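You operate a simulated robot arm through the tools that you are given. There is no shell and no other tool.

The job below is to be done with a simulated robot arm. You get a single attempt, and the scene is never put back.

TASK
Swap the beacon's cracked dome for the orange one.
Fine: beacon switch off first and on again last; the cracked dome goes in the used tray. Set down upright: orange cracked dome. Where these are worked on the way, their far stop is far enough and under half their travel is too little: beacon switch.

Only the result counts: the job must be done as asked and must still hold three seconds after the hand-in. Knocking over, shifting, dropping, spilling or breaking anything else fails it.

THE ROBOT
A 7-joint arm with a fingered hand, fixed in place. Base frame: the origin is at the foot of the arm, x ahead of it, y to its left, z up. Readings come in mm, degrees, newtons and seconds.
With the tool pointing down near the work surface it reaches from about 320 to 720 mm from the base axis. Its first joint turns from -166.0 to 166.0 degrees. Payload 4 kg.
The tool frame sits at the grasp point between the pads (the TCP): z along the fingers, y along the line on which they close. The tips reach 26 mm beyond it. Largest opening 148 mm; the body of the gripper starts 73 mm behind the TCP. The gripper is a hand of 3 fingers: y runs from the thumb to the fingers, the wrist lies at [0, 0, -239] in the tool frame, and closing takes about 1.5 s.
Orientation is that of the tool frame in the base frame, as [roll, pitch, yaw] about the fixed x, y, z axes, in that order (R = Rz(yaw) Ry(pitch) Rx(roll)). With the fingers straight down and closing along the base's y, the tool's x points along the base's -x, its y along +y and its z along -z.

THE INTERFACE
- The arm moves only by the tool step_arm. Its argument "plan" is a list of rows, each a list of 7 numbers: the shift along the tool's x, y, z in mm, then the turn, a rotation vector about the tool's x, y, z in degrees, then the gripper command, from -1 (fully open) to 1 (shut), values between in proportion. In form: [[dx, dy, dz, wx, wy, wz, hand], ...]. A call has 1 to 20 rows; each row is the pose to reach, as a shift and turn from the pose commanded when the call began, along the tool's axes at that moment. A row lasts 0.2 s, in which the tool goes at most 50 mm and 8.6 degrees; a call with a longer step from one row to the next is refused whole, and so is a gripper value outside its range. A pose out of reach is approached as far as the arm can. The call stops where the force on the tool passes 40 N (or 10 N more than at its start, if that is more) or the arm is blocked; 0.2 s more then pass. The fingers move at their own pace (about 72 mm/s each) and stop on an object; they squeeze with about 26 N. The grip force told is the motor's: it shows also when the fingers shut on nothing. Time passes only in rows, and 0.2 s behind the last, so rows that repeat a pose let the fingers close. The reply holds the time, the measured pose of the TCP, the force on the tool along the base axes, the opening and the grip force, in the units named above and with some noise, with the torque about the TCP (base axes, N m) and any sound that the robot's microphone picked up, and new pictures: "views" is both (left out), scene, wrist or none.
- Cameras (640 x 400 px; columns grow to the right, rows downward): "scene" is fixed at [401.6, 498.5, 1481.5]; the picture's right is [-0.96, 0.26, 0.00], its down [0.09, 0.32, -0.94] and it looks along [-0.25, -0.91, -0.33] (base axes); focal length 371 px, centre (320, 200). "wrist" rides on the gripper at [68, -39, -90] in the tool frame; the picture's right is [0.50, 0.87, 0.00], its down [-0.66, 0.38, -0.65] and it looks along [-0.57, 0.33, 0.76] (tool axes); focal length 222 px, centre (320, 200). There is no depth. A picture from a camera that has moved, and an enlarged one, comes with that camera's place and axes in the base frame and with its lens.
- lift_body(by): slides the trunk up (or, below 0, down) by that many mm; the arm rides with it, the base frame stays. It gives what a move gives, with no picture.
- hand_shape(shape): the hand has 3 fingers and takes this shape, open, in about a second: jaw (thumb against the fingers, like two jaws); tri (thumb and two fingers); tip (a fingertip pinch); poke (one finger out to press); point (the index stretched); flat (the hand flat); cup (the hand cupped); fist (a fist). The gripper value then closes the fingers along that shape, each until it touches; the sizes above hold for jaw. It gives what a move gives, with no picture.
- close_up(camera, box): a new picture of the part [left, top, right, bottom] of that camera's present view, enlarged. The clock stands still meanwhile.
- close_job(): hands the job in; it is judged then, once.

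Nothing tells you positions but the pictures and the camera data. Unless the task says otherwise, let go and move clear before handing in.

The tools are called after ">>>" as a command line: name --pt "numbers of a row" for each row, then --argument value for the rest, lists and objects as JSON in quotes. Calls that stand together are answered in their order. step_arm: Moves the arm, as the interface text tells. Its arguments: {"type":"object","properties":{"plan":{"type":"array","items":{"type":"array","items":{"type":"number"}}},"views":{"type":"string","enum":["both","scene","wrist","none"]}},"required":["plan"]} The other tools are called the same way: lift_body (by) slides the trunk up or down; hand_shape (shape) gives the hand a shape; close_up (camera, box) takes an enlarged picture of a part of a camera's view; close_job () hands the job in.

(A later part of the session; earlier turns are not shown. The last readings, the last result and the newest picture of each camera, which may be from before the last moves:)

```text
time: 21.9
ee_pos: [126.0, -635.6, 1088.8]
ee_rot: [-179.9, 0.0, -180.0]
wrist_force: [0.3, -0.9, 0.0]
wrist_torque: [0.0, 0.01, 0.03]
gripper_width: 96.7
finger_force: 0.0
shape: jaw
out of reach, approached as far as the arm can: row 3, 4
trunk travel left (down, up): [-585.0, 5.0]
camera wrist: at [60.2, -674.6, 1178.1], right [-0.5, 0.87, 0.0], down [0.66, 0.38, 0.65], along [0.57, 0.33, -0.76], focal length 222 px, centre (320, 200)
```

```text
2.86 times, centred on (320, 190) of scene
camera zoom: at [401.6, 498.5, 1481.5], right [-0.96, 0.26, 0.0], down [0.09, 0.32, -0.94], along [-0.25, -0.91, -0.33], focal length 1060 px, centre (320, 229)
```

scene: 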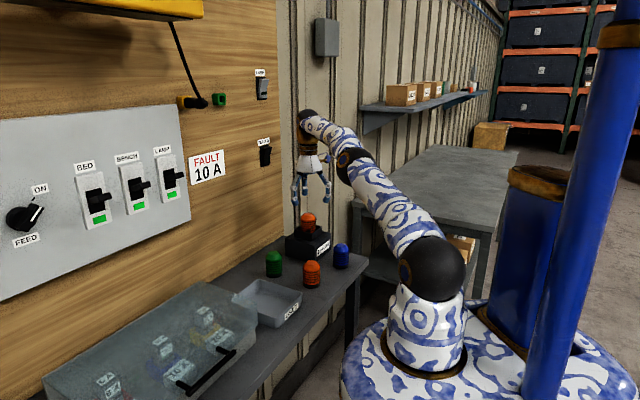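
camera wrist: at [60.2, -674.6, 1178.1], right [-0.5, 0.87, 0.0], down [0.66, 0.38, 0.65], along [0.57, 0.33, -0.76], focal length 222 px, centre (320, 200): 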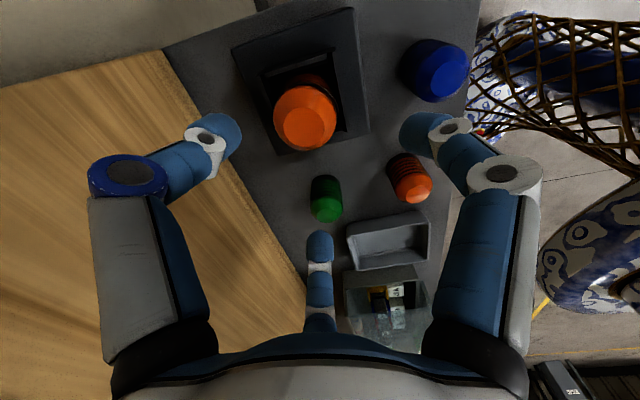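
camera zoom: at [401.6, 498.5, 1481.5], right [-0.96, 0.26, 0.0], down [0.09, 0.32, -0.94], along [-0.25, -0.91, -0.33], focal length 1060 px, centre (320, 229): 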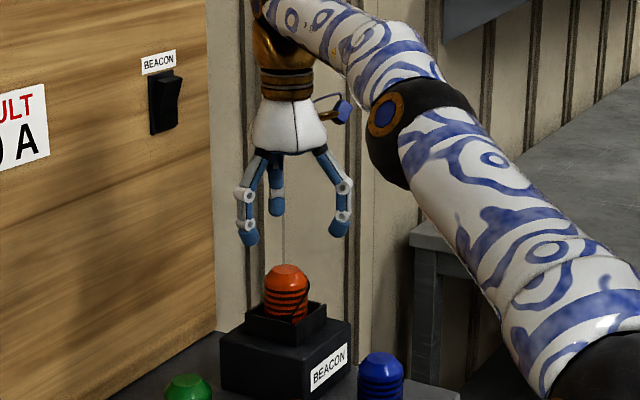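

The dome top refines to (127.5, -650.6, 1009). I'll drop toward it and straighten up over its centre, still above it.

>>> step_arm --pt "-0.5 -3 15 0 0 0 -0.3" --pt "-1 -8 30 0 0 0 -0.3" --pt "-1.5 -15 45 0 0 0 -0.3" --pt "-1.5 -15 49 0 0 0 -0.3" --pt "-1.5 -15 49 0 0 0 -0.3" --views "both"

>>> close_up --camera "wrist" --box '[200, 60, 440, 260]'

>>> close_up --camera "scene" --box '[270, 150, 350, 260]'

```text
time: 23.1
ee_pos: [126.9, -647.9, 1038.4]
ee_rot: [-179.9, 0.0, -180.0]
wrist_force: [-0.6, 0.5, -0.6]
wrist_torque: [-0.02, 0.01, 0.02]
gripper_width: 96.7
finger_force: 0.0
shape: jaw
out of reach, approached as far as the arm can: row 3, 4, 5
trunk travel left (down, up): [-585.0, 5.0]
camera wrist: at [61.2, -686.7, 1128.2], right [-0.5, 0.87, 0.0], down [0.66, 0.38, 0.65], along [0.57, 0.33, -0.76], focal length 222 px, centre (320, 200)
```

scene: 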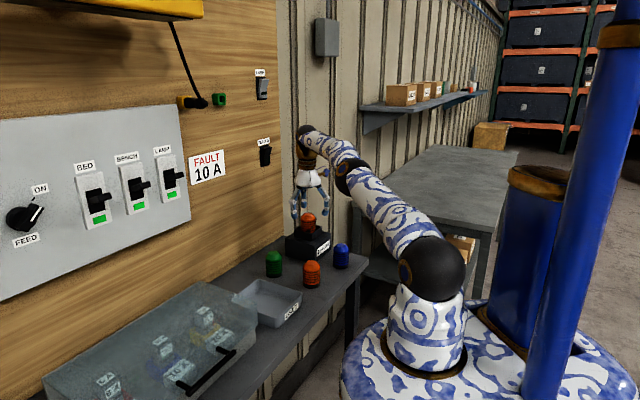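
wrist: 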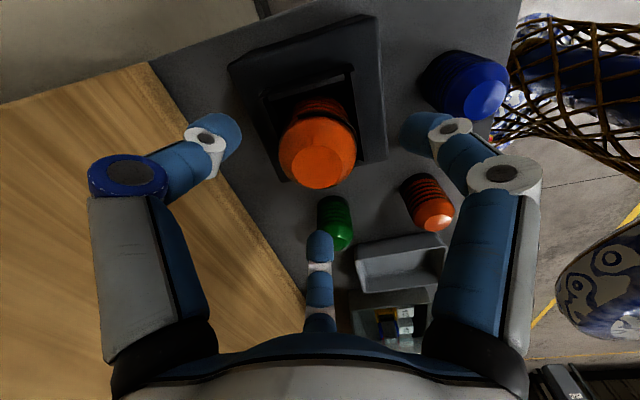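

```text
2.00 times, centred on (320, 160) of wrist
camera zoom: at [61.2, -686.7, 1128.2], right [-0.5, 0.87, 0.0], down [0.66, 0.38, 0.65], along [0.57, 0.33, -0.76], focal length 444 px, centre (320, 280)
```

zoom: 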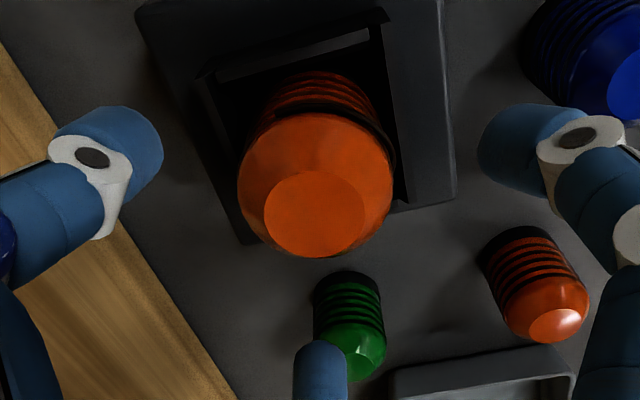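

```text
3.64 times, centred on (310, 205) of scene
camera zoom: at [401.6, 498.5, 1481.5], right [-0.96, 0.26, 0.0], down [0.09, 0.32, -0.94], along [-0.25, -0.91, -0.33], focal length 1349 px, centre (356, 182)
```

zoom: 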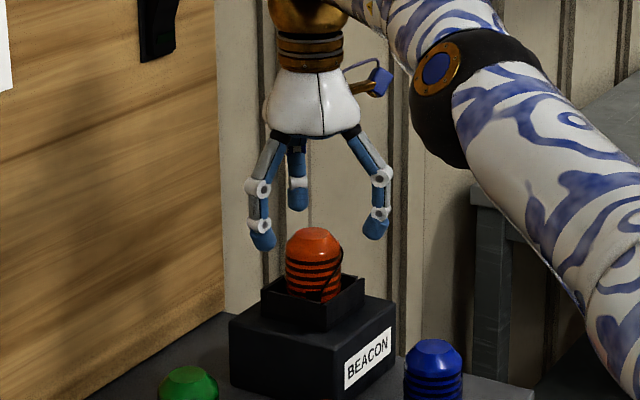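

The hand is centred on the dome to within 3 mm. I'll go down to the grip height (TCP z about 991), keeping the tips just above the collar.

>>> step_arm --pt "0 0 12 0 0 0 -0.3" --pt "0 -2 24 0 0 0 -0.3" --pt "0 -2.5 34 0 0 0 -0.3" --pt "0 -2.5 42 0 0 0 -0.3" --pt "0 -2.5 47 0 0 0 -0.3" --pt "0 -2.5 47 0 0 0 -0.3" --views "both"

>>> close_up --camera "wrist" --box '[200, 60, 440, 260]'

>>> close_up --camera "scene" --box '[270, 150, 350, 260]'

```text
time: 24.5
ee_pos: [128.7, -651.9, 991.2]
ee_rot: [-179.9, 0.0, -179.9]
wrist_force: [-0.8, 0.3, 0.0]
wrist_torque: [0.0, 0.04, -0.01]
gripper_width: 96.5
finger_force: 0.1
shape: jaw
trunk travel left (down, up): [-585.0, 5.0]
camera wrist: at [61.4, -689.0, 1081.2], right [-0.5, 0.87, 0.0], down [0.66, 0.38, 0.65], along [0.57, 0.33, -0.76], focal length 222 px, centre (320, 200)
```

scene: 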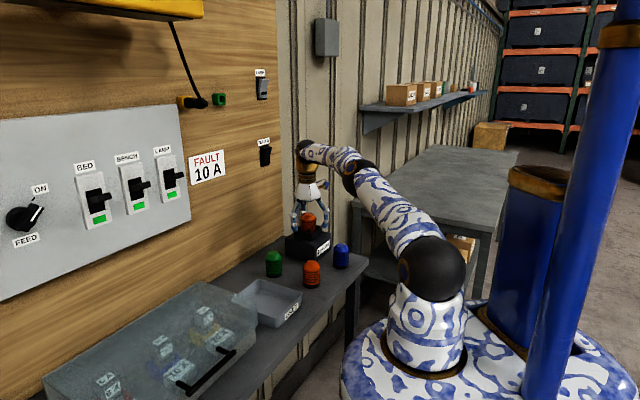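
wrist: 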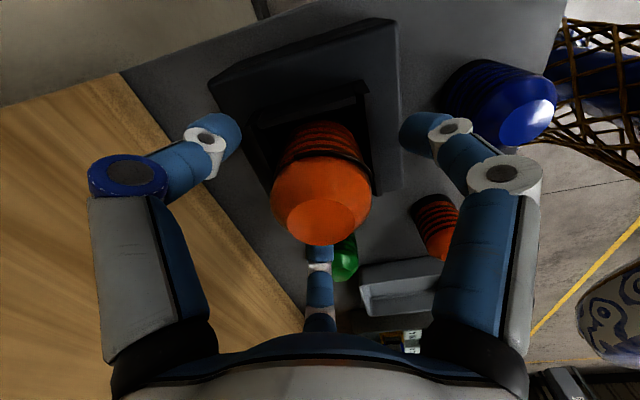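

```text
2.00 times, centred on (320, 160) of wrist
camera zoom: at [61.4, -689.0, 1081.2], right [-0.5, 0.87, 0.0], down [0.66, 0.38, 0.65], along [0.57, 0.33, -0.76], focal length 444 px, centre (320, 280)
```

zoom: 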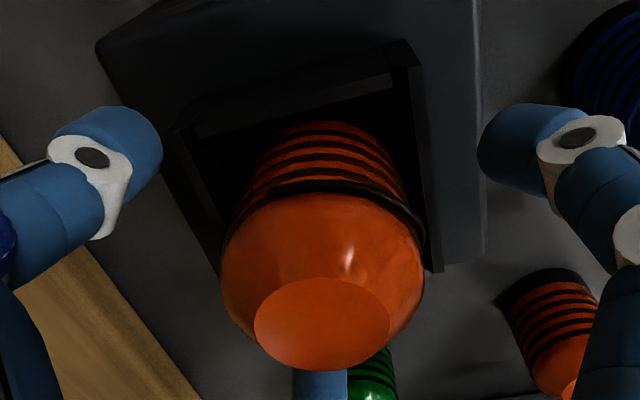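

```text
3.64 times, centred on (310, 205) of scene
camera zoom: at [401.6, 498.5, 1481.5], right [-0.96, 0.26, 0.0], down [0.09, 0.32, -0.94], along [-0.25, -0.91, -0.33], focal length 1349 px, centre (356, 182)
```

zoom: 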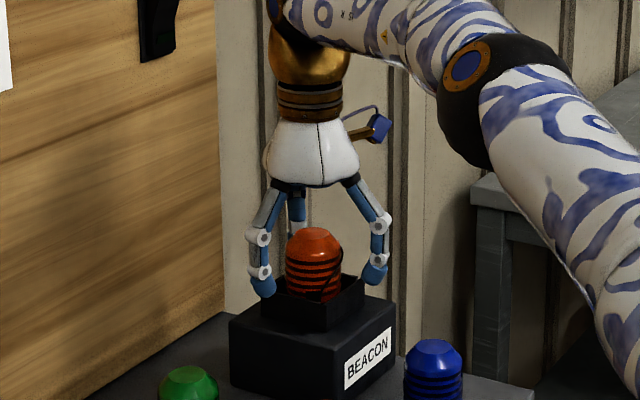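

The hand is well centred around the dome with the tips above the collar. Closing the grip now.

>>> step_arm --pt "0 0 0 0 0 0 0.2" --pt "0 0 0 0 0 0 0.4" --pt "0 0 0 0 0 0 1" --pt "0 0 0 0 0 0 1" --pt "0 0 0 0 0 0 1" --views "both"

>>> close_up --camera "wrist" --box '[200, 60, 440, 260]'

>>> close_up --camera "scene" --box '[270, 150, 350, 260]'

```text
time: 25.7
ee_pos: [127.5, -651.0, 990.8]
ee_rot: [-179.9, 0.0, 180.0]
wrist_force: [0.6, -0.2, 0.4]
wrist_torque: [-0.03, -0.02, 0.01]
gripper_width: 45.9
finger_force: 26.4
shape: jaw
trunk travel left (down, up): [-585.0, 5.0]
camera wrist: at [61.5, -689.1, 1081.3], right [-0.5, 0.87, 0.0], down [0.66, 0.38, 0.65], along [0.57, 0.33, -0.76], focal length 222 px, centre (320, 200)
```

scene: 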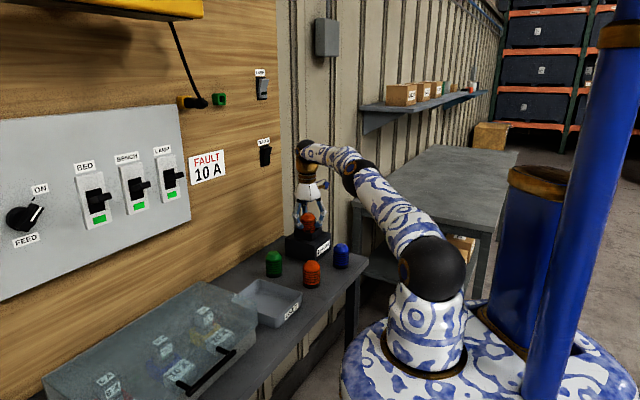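
wrist: 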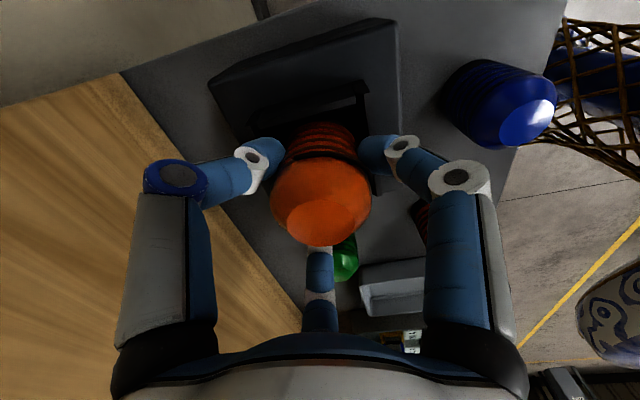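

```text
2.00 times, centred on (320, 160) of wrist
camera zoom: at [61.5, -689.1, 1081.3], right [-0.5, 0.87, 0.0], down [0.66, 0.38, 0.65], along [0.57, 0.33, -0.76], focal length 444 px, centre (320, 280)
```

zoom: 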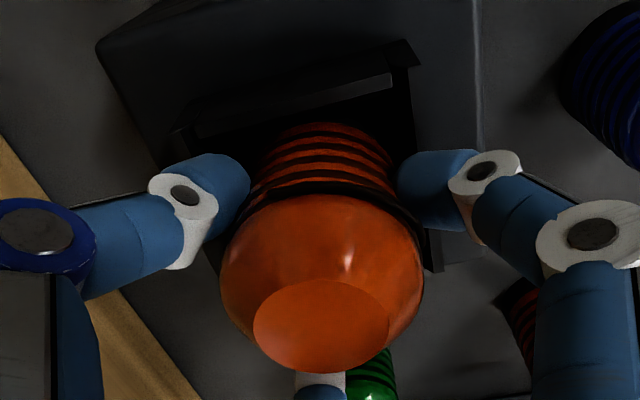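

```text
3.64 times, centred on (310, 205) of scene
camera zoom: at [401.6, 498.5, 1481.5], right [-0.96, 0.26, 0.0], down [0.09, 0.32, -0.94], along [-0.25, -0.91, -0.33], focal length 1349 px, centre (356, 182)
```

zoom: 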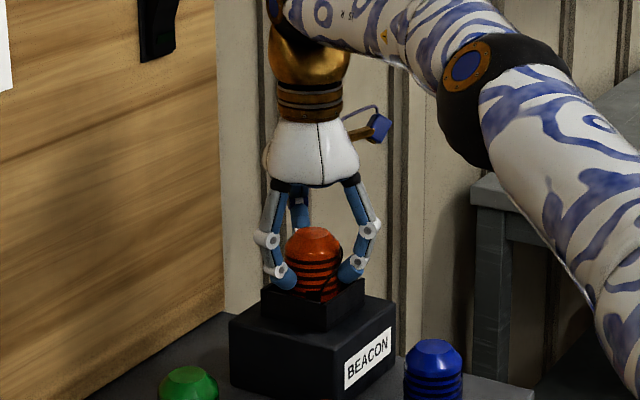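

The grip holds at 45.9 mm with no side force. I'll lift slowly and watch for any resistance.

>>> step_arm --pt "0 0 -3 0 0 0 1" --pt "0 0 -7 0 0 0 1" --pt "0 0 -12 0 0 0 1" --pt "0 0 -18 0 0 0 1" --pt "0 0 -25 0 0 0 1" --views "both"

>>> close_up --camera "scene" --box '[270, 150, 350, 260]'

```text
time: 26.9
ee_pos: [127.4, -651.5, 1017.1]
ee_rot: [-179.9, 0.1, -180.0]
wrist_force: [0.3, 0.1, -0.7]
wrist_torque: [0.03, -0.02, 0.02]
gripper_width: 46.0
finger_force: 26.0
shape: jaw
trunk travel left (down, up): [-585.0, 5.0]
camera wrist: at [61.0, -689.2, 1106.6], right [-0.5, 0.87, 0.0], down [0.66, 0.38, 0.65], along [0.57, 0.33, -0.76], focal length 222 px, centre (320, 200)
```

scene: 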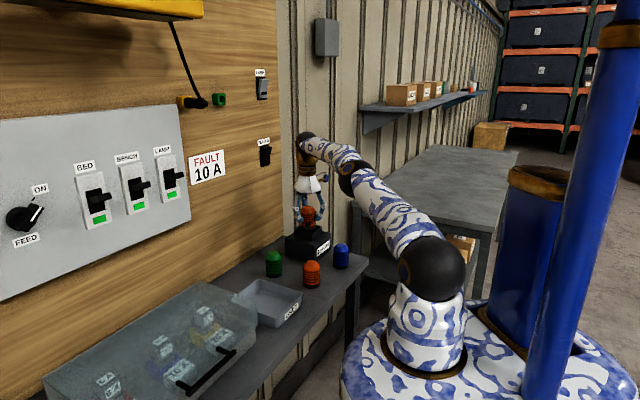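
wrist: 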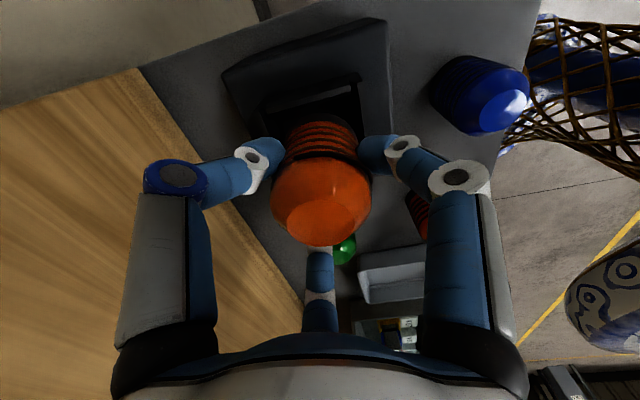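

```text
3.64 times, centred on (310, 205) of scene
camera zoom: at [401.6, 498.5, 1481.5], right [-0.96, 0.26, 0.0], down [0.09, 0.32, -0.94], along [-0.25, -0.91, -0.33], focal length 1349 px, centre (356, 182)
```

zoom: 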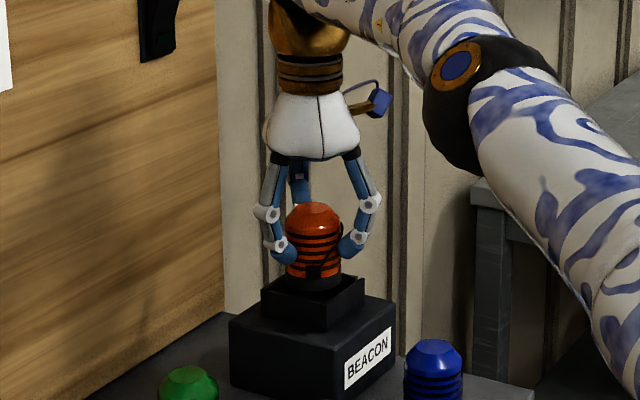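

The dome is free of the collar. I'll lift a bit more, draw back, and carry it toward the used tray.

>>> step_arm --pt "0 0 -13 0 0 0 1" --pt "0 15 -25 0 0 0 1" --pt "0 40 -45 0 0 0 1" --pt "0 75 -65 0 0 0 1" --pt "-25 110 -70 0 0 0 1" --pt "-60 145 -70 0 0 0 1" --pt "-90 180 -70 0 0 0 1" --pt "-120 215 -65 0 0 0 1" --pt "-150 250 -55 0 0 0 1" --pt "-180 280 -45 0 0 0 1" --pt "-182 283 -40 0 0 0 1" --pt "-182 283 -40 0 0 0 1" --views "both"

>>> close_up --camera "scene" --box '[200, 200, 360, 340]'

>>> close_up --camera "wrist" --box '[220, 40, 440, 240]'

```text
time: 29.5
ee_pos: [309.5, -367.4, 1056.6]
ee_rot: [-179.9, 0.1, -180.0]
wrist_force: [-0.6, -0.5, -1.2]
wrist_torque: [-0.01, -0.01, 0.05]
gripper_width: 45.6
finger_force: 25.8
shape: jaw
trunk travel left (down, up): [-585.0, 5.0]
camera wrist: at [242.6, -406.0, 1146.6], right [-0.5, 0.87, 0.0], down [0.66, 0.38, 0.65], along [0.57, 0.33, -0.76], focal length 222 px, centre (320, 200)
```

scene: 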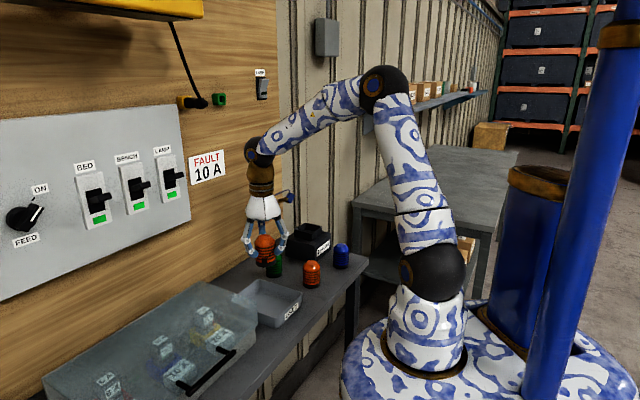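
wrist: 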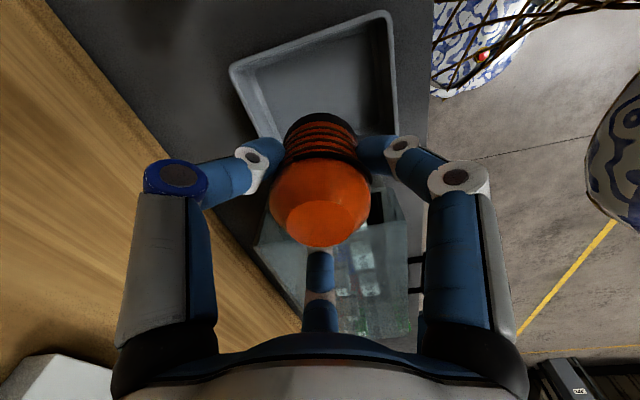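

```text
2.86 times, centred on (280, 270) of scene
camera zoom: at [401.6, 498.5, 1481.5], right [-0.96, 0.26, 0.0], down [0.09, 0.32, -0.94], along [-0.25, -0.91, -0.33], focal length 1060 px, centre (434, 0)
```

zoom: 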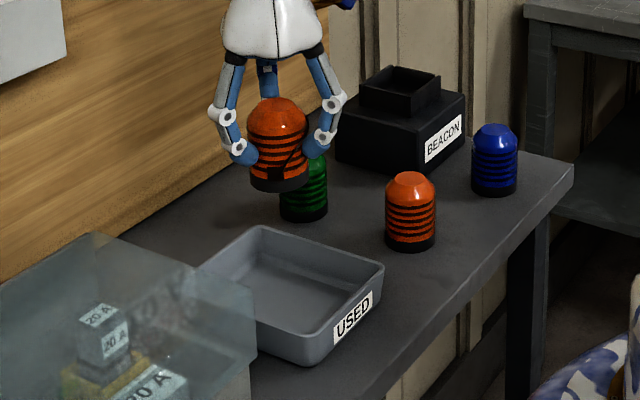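

```text
2.00 times, centred on (330, 140) of wrist
camera zoom: at [242.6, -406.0, 1146.6], right [-0.5, 0.87, 0.0], down [0.66, 0.38, 0.65], along [0.57, 0.33, -0.76], focal length 444 px, centre (300, 320)
```

zoom: 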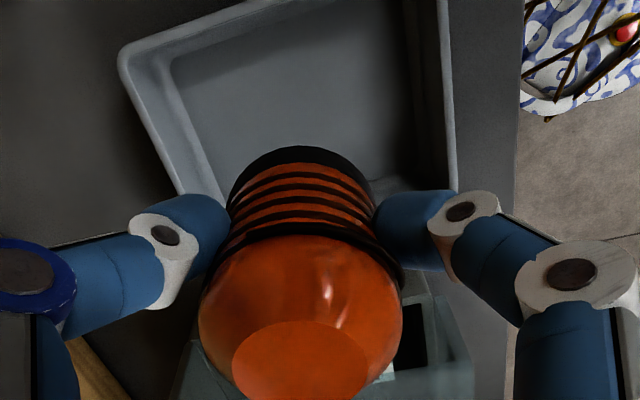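

The dome hangs upright and centred over the tray. I'll lower it to just above the tray floor.

>>> step_arm --pt "0 0 20 0 0 0 1" --pt "0 0 45 0 0 0 1" --pt "0 0 70 0 0 0 1" --pt "0 0 90 0 0 0 1" --pt "0 0 105 0 0 0 1" --pt "0 0 114 0 0 0 1" --views "both"

>>> close_up --camera "scene" --box '[200, 230, 320, 340]'

>>> close_up --camera "wrist" --box '[220, 20, 440, 240]'

```text
time: 30.9
ee_pos: [309.0, -368.3, 940.6]
ee_rot: [-179.8, 0.1, 180.0]
wrist_force: [0.0, -0.5, -0.7]
wrist_torque: [-0.03, 0.0, 0.0]
gripper_width: 45.8
finger_force: 26.1
shape: jaw
trunk travel left (down, up): [-585.0, 5.0]
camera wrist: at [243.0, -405.6, 1031.2], right [-0.5, 0.87, 0.0], down [0.66, 0.38, 0.65], along [0.57, 0.33, -0.76], focal length 222 px, centre (320, 200)
```

scene: 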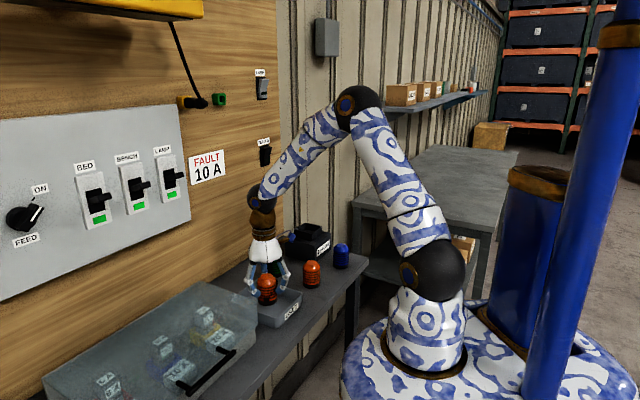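
wrist: 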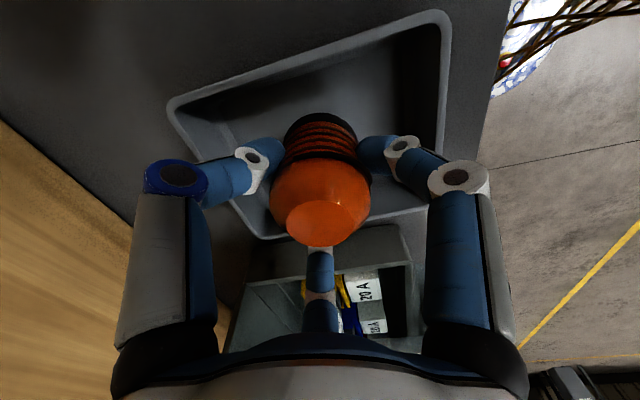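

```text
3.64 times, centred on (260, 285) of scene
camera zoom: at [401.6, 498.5, 1481.5], right [-0.96, 0.26, 0.0], down [0.09, 0.32, -0.94], along [-0.25, -0.91, -0.33], focal length 1349 px, centre (538, -109)
```

zoom: 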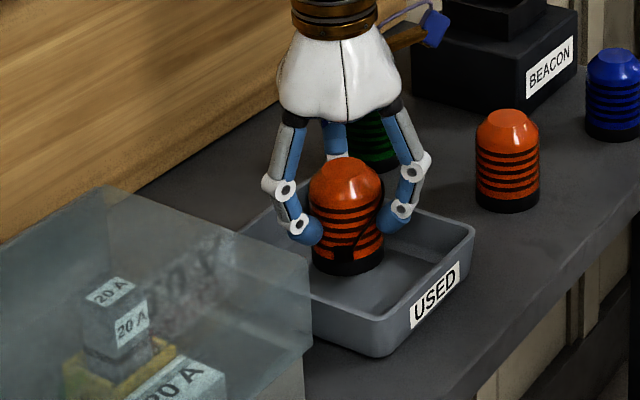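

```text
1.82 times, centred on (330, 130) of wrist
camera zoom: at [243.0, -405.6, 1031.2], right [-0.5, 0.87, 0.0], down [0.66, 0.38, 0.65], along [0.57, 0.33, -0.76], focal length 404 px, centre (302, 327)
```

zoom: 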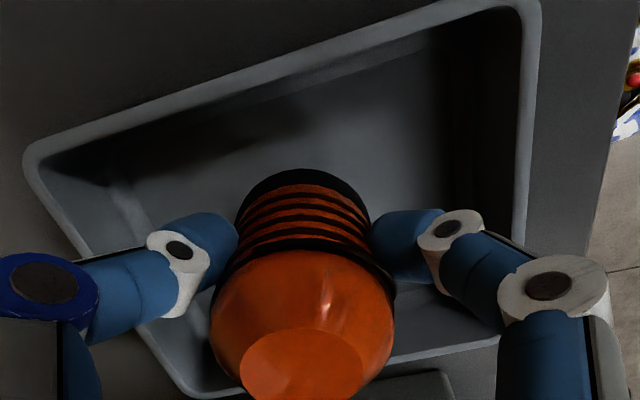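

>>> step_arm --pt "0 0 3 0 0 0 1" --pt "0 0 6 0 0 0 1" --pt "0 0 8 0 0 0 1" --pt "0 0 10 0 0 0 1" --views "none"

>>> close_up --camera "scene" --box '[230, 250, 310, 330]'

```text
time: 31.9
ee_pos: [309.3, -367.3, 931.1]
ee_rot: [-179.8, 0.0, -180.0]
wrist_force: [0.1, -0.1, -1.3]
wrist_torque: [0.01, -0.01, 0.04]
gripper_width: 45.9
finger_force: 26.0
shape: jaw
trunk travel left (down, up): [-585.0, 5.0]
```

```text
5.00 times, centred on (270, 290) of scene
camera zoom: at [401.6, 498.5, 1481.5], right [-0.96, 0.26, 0.0], down [0.09, 0.32, -0.94], along [-0.25, -0.91, -0.33], focal length 1854 px, centre (570, -250)
```

zoom: 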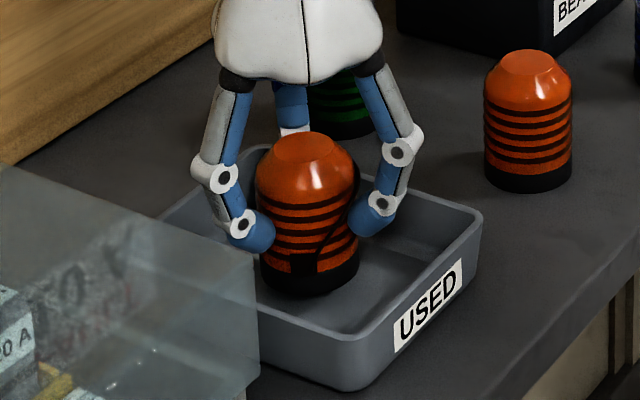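

>>> step_arm --pt "0 0 1.5 0 0 0 1" --pt "0 0 3 0 0 0 1" --pt "0 0 4.5 0 0 0 1" --pt "0 0 6 0 0 0 1" --views "none"

>>> close_up --camera "scene" --box '[230, 250, 310, 330]'

```text
time: 32.9
ee_pos: [309.2, -366.6, 927.0]
ee_rot: [-179.8, 0.0, 180.0]
wrist_force: [-0.2, 0.7, -1.2]
wrist_torque: [0.0, -0.02, 0.01]
gripper_width: 45.8
finger_force: 26.1
shape: jaw
trunk travel left (down, up): [-585.0, 5.0]
```

```text
5.00 times, centred on (270, 290) of scene
camera zoom: at [401.6, 498.5, 1481.5], right [-0.96, 0.26, 0.0], down [0.09, 0.32, -0.94], along [-0.25, -0.91, -0.33], focal length 1854 px, centre (570, -250)
```

zoom: 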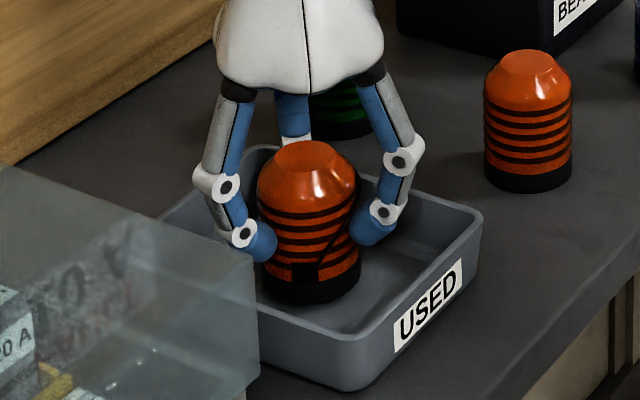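

>>> step_arm --pt "0 0 1.5 0 0 0 1" --pt "0 0 3 0 0 0 1" --pt "0 0 4 0 0 0 1" --views "none"

>>> close_up --camera "scene" --box '[230, 250, 310, 330]'

```text
time: 33.7
ee_pos: [308.1, -366.8, 923.2]
ee_rot: [-179.8, -0.1, 180.0]
wrist_force: [-0.1, 0.5, -1.2]
wrist_torque: [-0.01, 0.01, 0.02]
gripper_width: 45.5
finger_force: 26.1
shape: jaw
trunk travel left (down, up): [-585.0, 5.0]
```

```text
5.00 times, centred on (270, 290) of scene
camera zoom: at [401.6, 498.5, 1481.5], right [-0.96, 0.26, 0.0], down [0.09, 0.32, -0.94], along [-0.25, -0.91, -0.33], focal length 1854 px, centre (570, -250)
```

zoom: 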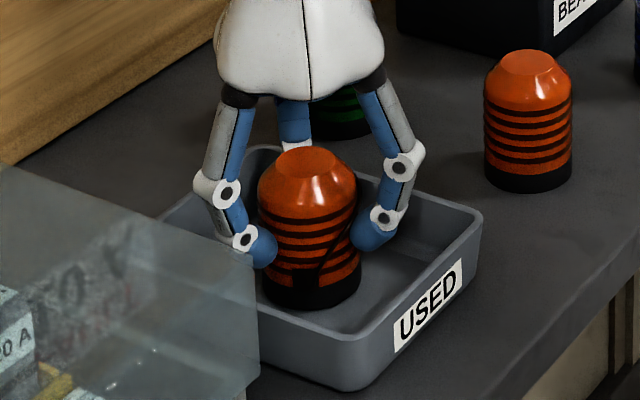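

No contact yet. I'll keep lowering in small steps.

>>> step_arm --pt "0 0 1 0 0 0 1" --pt "0 0 2 0 0 0 1" --pt "0 0 3 0 0 0 1" --views "none"

>>> step_arm --pt "0 0 1 0 0 0 1" --pt "0 0 2 0 0 0 1" --views "wrist"

>>> close_up --camera "scene" --box '[230, 250, 310, 330]'

```text
time: 34.5
ee_pos: [308.7, -366.2, 920.4]
ee_rot: [-179.8, 0.1, 179.9]
wrist_force: [0.3, 0.3, 7.0]
wrist_torque: [-0.02, 0.03, 0.0]
gripper_width: 45.5
finger_force: 26.2
shape: jaw
trunk travel left (down, up): [-585.0, 5.0]
```

```text
time: 35.1
ee_pos: [309.0, -368.1, 918.6]
ee_rot: [-179.7, 0.0, 180.0]
wrist_force: [-0.9, 0.7, 27.1]
wrist_torque: [-0.05, 0.04, 0.02]
gripper_width: 46.5
finger_force: 25.6
shape: jaw
trunk travel left (down, up): [-585.0, 5.0]
camera wrist: at [242.3, -405.2, 1008.9], right [-0.5, 0.87, -0.01], down [0.65, 0.38, 0.65], along [0.57, 0.32, -0.76], focal length 222 px, centre (320, 200)
```

wrist: 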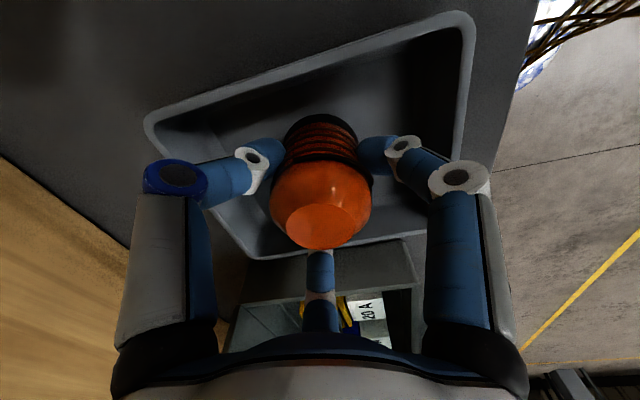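

```text
5.00 times, centred on (270, 290) of scene
camera zoom: at [401.6, 498.5, 1481.5], right [-0.96, 0.26, 0.0], down [0.09, 0.32, -0.94], along [-0.25, -0.91, -0.33], focal length 1854 px, centre (570, -250)
```

zoom: 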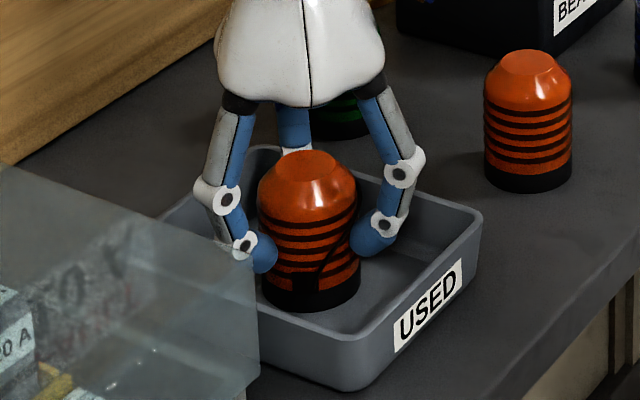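

Contact force is purely vertical with almost no torque, so the dome's base is on the tray floor. I'll ease off to light contact, open just enough to release, and go straight up.

>>> step_arm --pt "0 0 -1.5 0 0 0 1" --pt "0 0 -2.7 0 0 0 1" --pt "0 0 -2.7 0 0 0 1" --pt "0 0 -2.7 0 0 0 0.3" --pt "0 0 -2.7 0 0 0 0.2" --pt "0 0 -2.7 0 0 0 0.2" --pt "0 0 -2.7 0 0 0 0.2" --views "both"

>>> close_up --camera "scene" --box '[230, 250, 310, 330]'

>>> close_up --camera "wrist" --box '[200, 60, 440, 280]'

```text
time: 36.7
ee_pos: [308.7, -367.4, 919.1]
ee_rot: [-179.9, 0.0, -180.0]
wrist_force: [0.2, 0.1, 0.2]
wrist_torque: [0.02, 0.01, 0.01]
gripper_width: 58.6
finger_force: 0.1
shape: jaw
trunk travel left (down, up): [-585.0, 5.0]
camera wrist: at [242.5, -405.8, 1009.2], right [-0.5, 0.87, 0.0], down [0.66, 0.38, 0.65], along [0.57, 0.33, -0.76], focal length 222 px, centre (320, 200)
```

scene: 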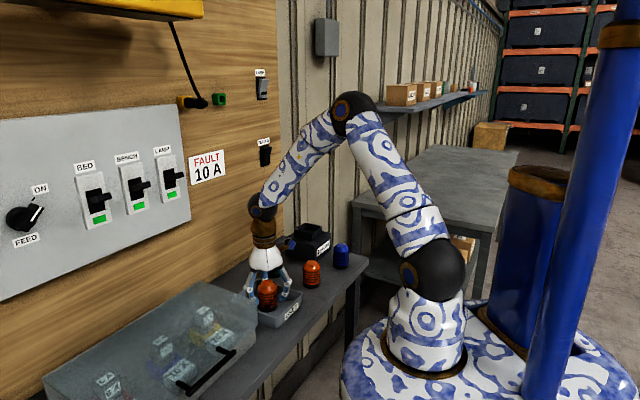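
wrist: 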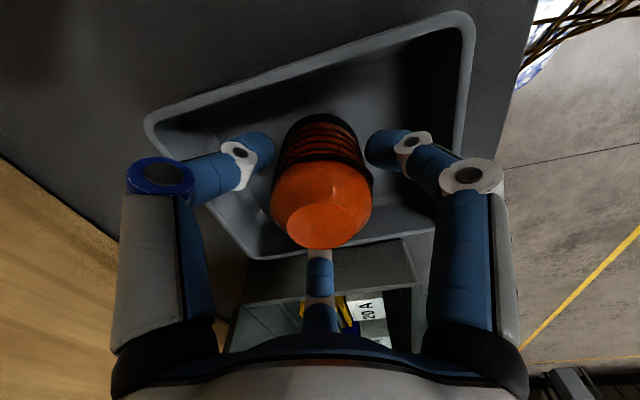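

```text
5.00 times, centred on (270, 290) of scene
camera zoom: at [401.6, 498.5, 1481.5], right [-0.96, 0.26, 0.0], down [0.09, 0.32, -0.94], along [-0.25, -0.91, -0.33], focal length 1854 px, centre (570, -250)
```

zoom: 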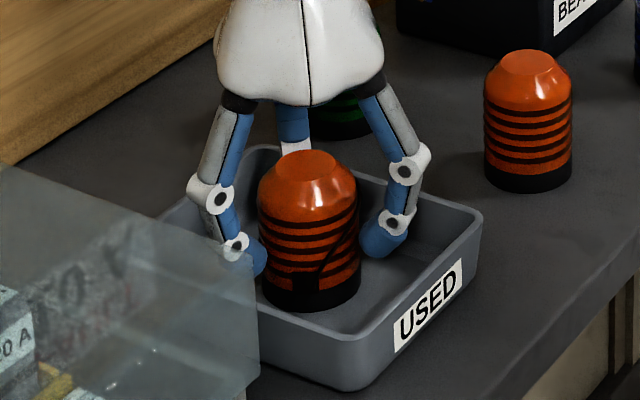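

```text
1.82 times, centred on (320, 170) of wrist
camera zoom: at [242.5, -405.8, 1009.2], right [-0.5, 0.87, 0.0], down [0.66, 0.38, 0.65], along [0.57, 0.33, -0.76], focal length 404 px, centre (320, 254)
```

zoom: 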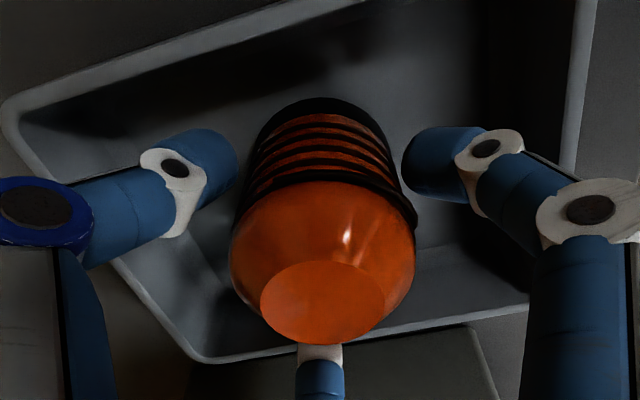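

The dome is released and standing upright in the tray. Going straight up now.

>>> step_arm --pt "0 0 -6 0 0 0 0.2" --pt "0 0 -16 0 0 0 0.2" --pt "0 0 -30 0 0 0 0.2" --pt "0 0 -50 0 0 0 0.2" --pt "0 0 -75 0 0 0 0.2" --pt "0 0 -100 0 0 0 0.0" --pt "0 0 -120 0 0 0 -0.2" --views "both"

>>> close_up --camera "scene" --box '[220, 210, 360, 330]'

>>> close_up --camera "wrist" --box '[180, 0, 460, 260]'

```text
time: 38.3
ee_pos: [308.8, -367.2, 1038.7]
ee_rot: [-179.9, -0.1, 180.0]
wrist_force: [-0.3, -0.2, -0.1]
wrist_torque: [0.0, -0.02, -0.02]
gripper_width: 88.4
finger_force: 0.0
shape: jaw
trunk travel left (down, up): [-585.0, 5.0]
camera wrist: at [241.5, -404.9, 1128.5], right [-0.5, 0.87, 0.0], down [0.66, 0.38, 0.65], along [0.57, 0.33, -0.76], focal length 222 px, centre (320, 200)
```

scene: 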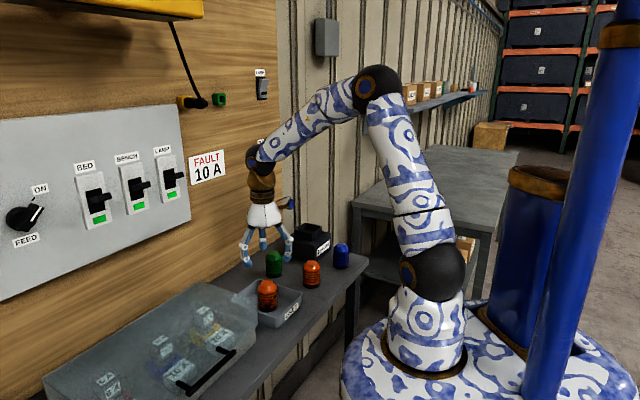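
wrist: 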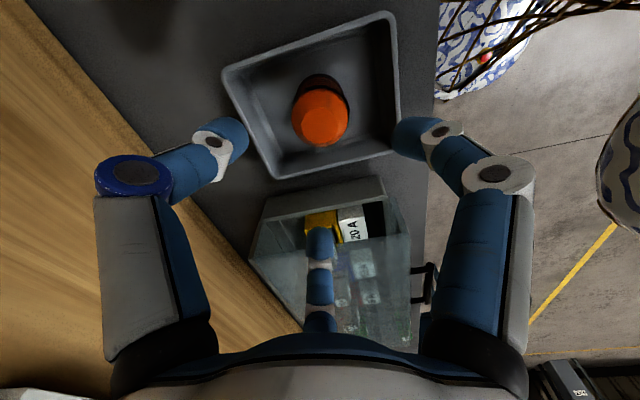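

```text
3.33 times, centred on (290, 270) of scene
camera zoom: at [401.6, 498.5, 1481.5], right [-0.96, 0.26, 0.0], down [0.09, 0.32, -0.94], along [-0.25, -0.91, -0.33], focal length 1236 px, centre (420, -33)
```

zoom: 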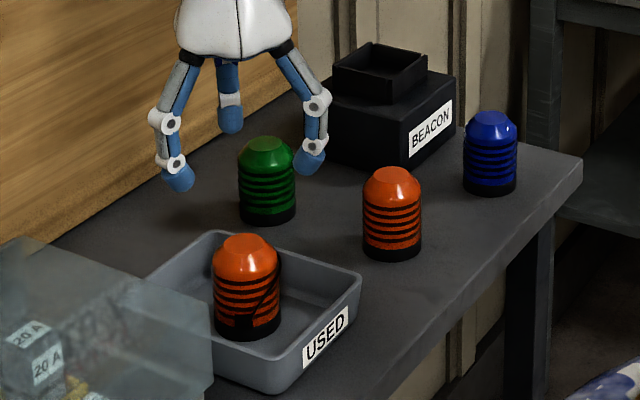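

```text
1.54 times, centred on (320, 130) of wrist
camera zoom: at [241.5, -404.9, 1128.5], right [-0.5, 0.87, 0.0], down [0.66, 0.38, 0.65], along [0.57, 0.33, -0.76], focal length 342 px, centre (320, 308)
```

zoom: 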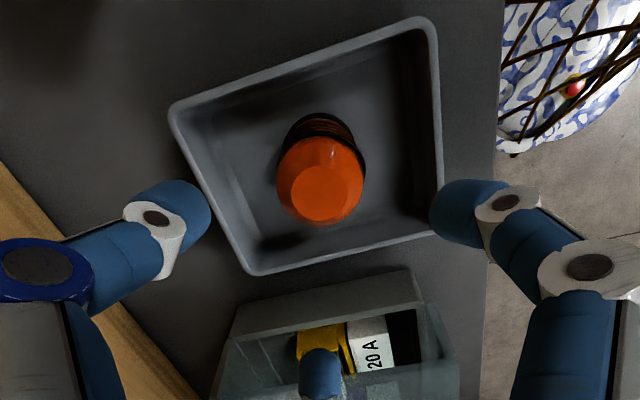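

The cracked dome stands upright in the USED tray. Next I'll move above the orange dome near (164, -453).

>>> step_arm --pt "35 -21 3 0 0 0 -0.3" --pt "70 -42 6 0 0 0 -0.3" --pt "105 -63 9 0 0 0 -0.3" --pt "135 -78 12 0 0 0 -0.3" --pt "145 -86 14 0 0 0 -0.3" --pt "145 -86 14 0 0 0 -0.3" --views "both"

>>> close_up --camera "wrist" --box '[200, 20, 440, 220]'

```text
time: 39.7
ee_pos: [164.0, -453.3, 1025.2]
ee_rot: [-179.8, 0.0, -180.0]
wrist_force: [0.7, -0.4, 0.3]
wrist_torque: [-0.03, -0.03, -0.01]
gripper_width: 96.0
finger_force: 0.1
shape: jaw
trunk travel left (down, up): [-585.0, 5.0]
camera wrist: at [96.8, -492.2, 1115.5], right [-0.5, 0.87, 0.0], down [0.66, 0.38, 0.65], along [0.57, 0.33, -0.76], focal length 222 px, centre (320, 200)
```

scene: 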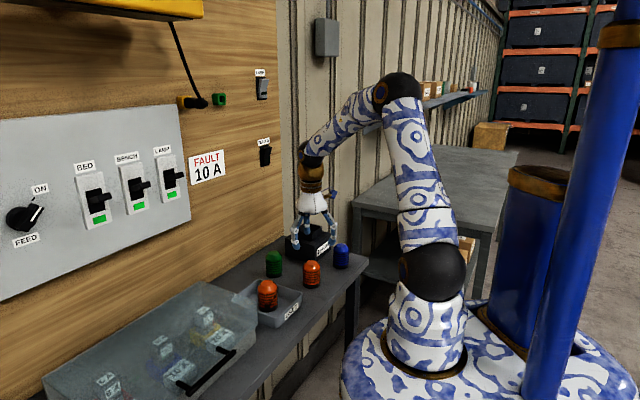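
wrist: 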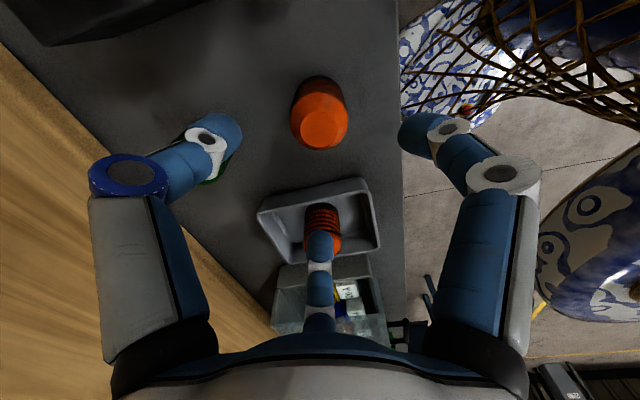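

```text
2.00 times, centred on (320, 120) of wrist
camera zoom: at [96.8, -492.2, 1115.5], right [-0.5, 0.87, 0.0], down [0.66, 0.38, 0.65], along [0.57, 0.33, -0.76], focal length 444 px, centre (320, 360)
```

zoom: 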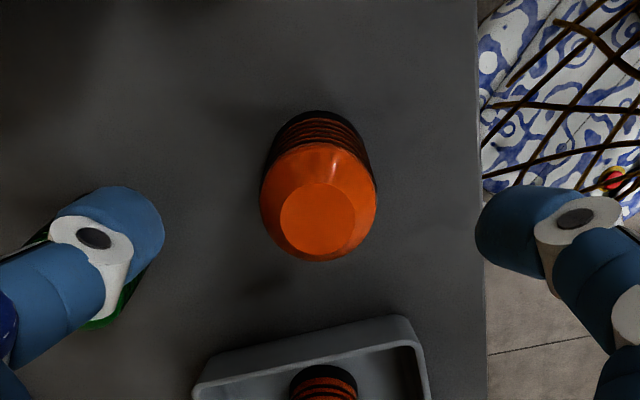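

The orange dome is centred under the hand at (164, -454). I'll descend to the same relative grip height, z about 917.

>>> step_arm --pt "0 -1 25 0 0 0 -0.3" --pt "0 -1 50 0 0 0 -0.3" --pt "0 -1 72 0 0 0 -0.3" --pt "0 -1 90 0 0 0 -0.3" --pt "0 -1 102 0 0 0 -0.3" --pt "0 -1 108 0 0 0 -0.3" --pt "0 -1 108 0 0 0 -0.3" --views "both"

>>> close_up --camera "wrist" --box '[200, 60, 440, 260]'

>>> close_up --camera "scene" --box '[260, 220, 360, 310]'

```text
time: 41.3
ee_pos: [164.6, -454.5, 917.8]
ee_rot: [-179.9, 0.0, -179.9]
wrist_force: [0.2, -0.3, 0.1]
wrist_torque: [0.0, -0.03, 0.02]
gripper_width: 95.9
finger_force: 0.0
shape: jaw
trunk travel left (down, up): [-585.0, 5.0]
camera wrist: at [97.7, -492.8, 1007.9], right [-0.5, 0.87, 0.0], down [0.66, 0.38, 0.65], along [0.57, 0.33, -0.76], focal length 222 px, centre (320, 200)
```

scene: 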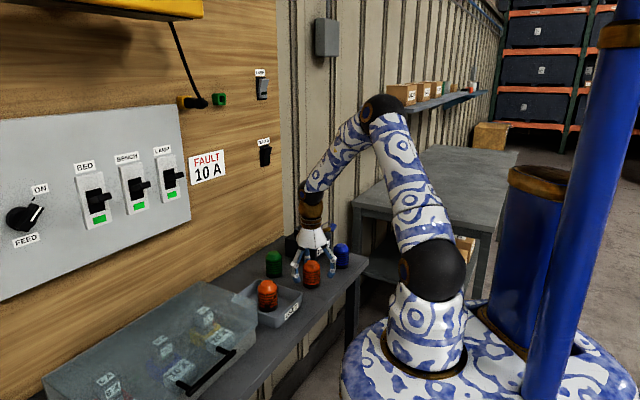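
wrist: 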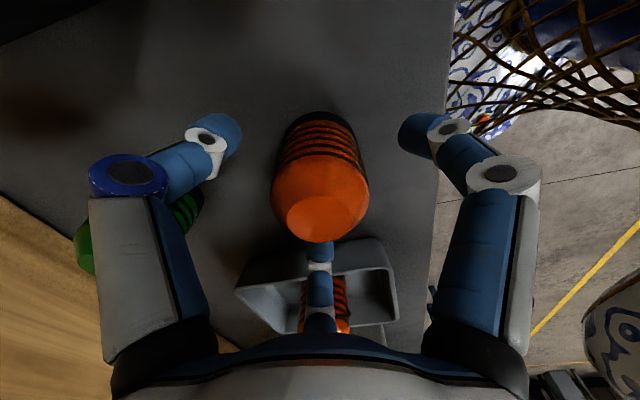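

```text
2.00 times, centred on (320, 160) of wrist
camera zoom: at [97.7, -492.8, 1007.9], right [-0.5, 0.87, 0.0], down [0.66, 0.38, 0.65], along [0.57, 0.33, -0.76], focal length 444 px, centre (320, 280)
```

zoom: 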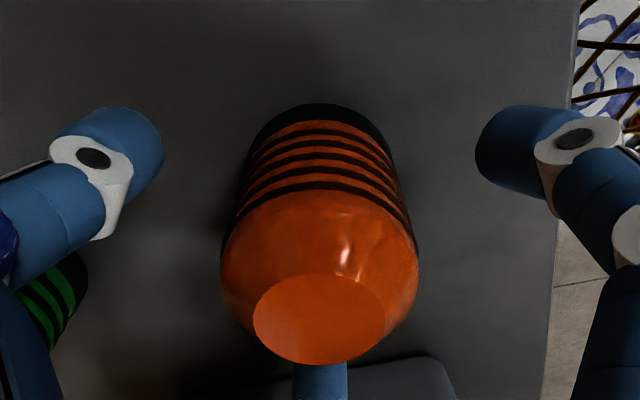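

```text
4.44 times, centred on (310, 265) of scene
camera zoom: at [401.6, 498.5, 1481.5], right [-0.96, 0.26, 0.0], down [0.09, 0.32, -0.94], along [-0.25, -0.91, -0.33], focal length 1648 px, centre (364, -89)
```

zoom: 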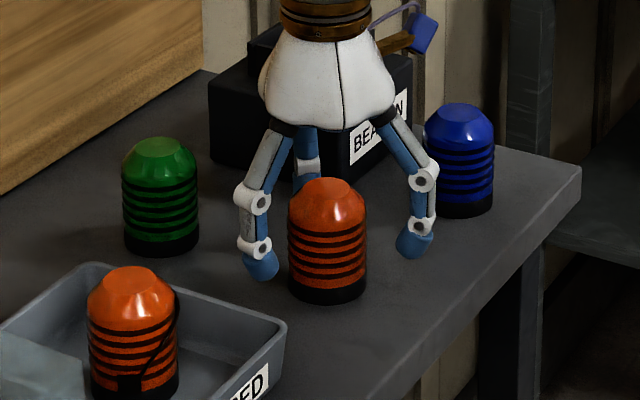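

The view matches the first grip to about 2 mm. I'll drop 2 mm for the same relative height and close.

>>> step_arm --pt "0 0 2 0 0 0 -0.3" --pt "0 0 2 0 0 0 0.2" --pt "0 0 2 0 0 0 0.4" --pt "0 0 2 0 0 0 1" --pt "0 0 2 0 0 0 1" --pt "0 0 2 0 0 0 1" --views "wrist"

>>> close_up --camera "wrist" --box '[200, 60, 440, 260]'

>>> close_up --camera "scene" --box '[260, 220, 360, 310]'

```text
time: 42.7
ee_pos: [164.6, -455.0, 915.0]
ee_rot: [-179.8, 0.0, 180.0]
wrist_force: [-0.7, 0.4, -0.4]
wrist_torque: [0.0, -0.05, 0.02]
gripper_width: 46.2
finger_force: 26.7
shape: jaw
trunk travel left (down, up): [-585.0, 5.0]
camera wrist: at [97.8, -492.5, 1005.7], right [-0.5, 0.87, 0.0], down [0.66, 0.38, 0.65], along [0.57, 0.33, -0.76], focal length 222 px, centre (320, 200)
```

wrist: 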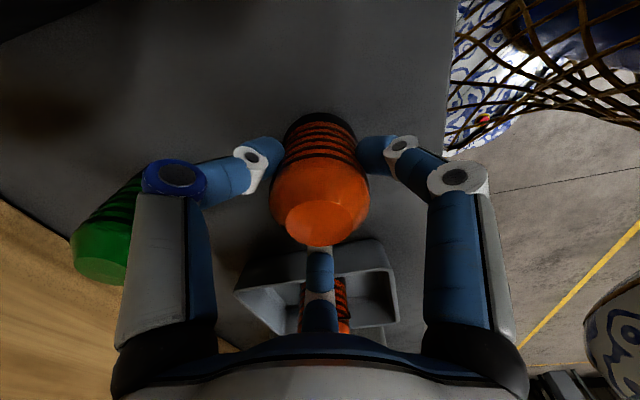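

```text
2.00 times, centred on (320, 160) of wrist
camera zoom: at [97.8, -492.5, 1005.7], right [-0.5, 0.87, 0.0], down [0.66, 0.38, 0.65], along [0.57, 0.33, -0.76], focal length 444 px, centre (320, 280)
```

zoom: 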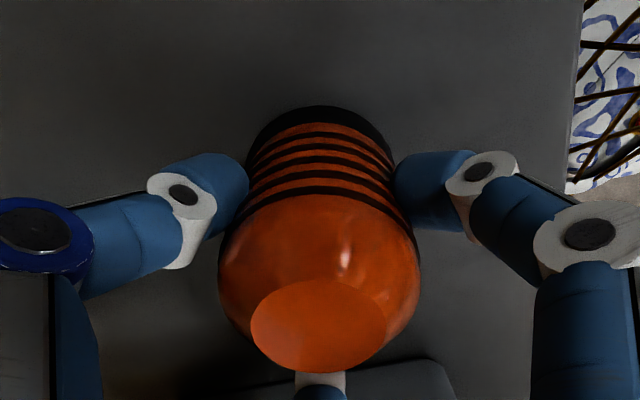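

```text
4.44 times, centred on (310, 265) of scene
camera zoom: at [401.6, 498.5, 1481.5], right [-0.96, 0.26, 0.0], down [0.09, 0.32, -0.94], along [-0.25, -0.91, -0.33], focal length 1648 px, centre (364, -89)
```

zoom: 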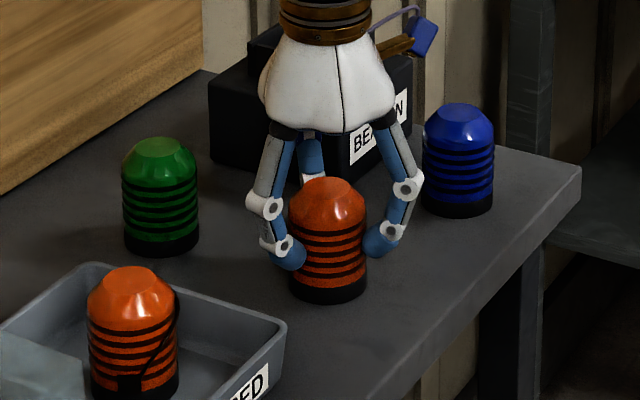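

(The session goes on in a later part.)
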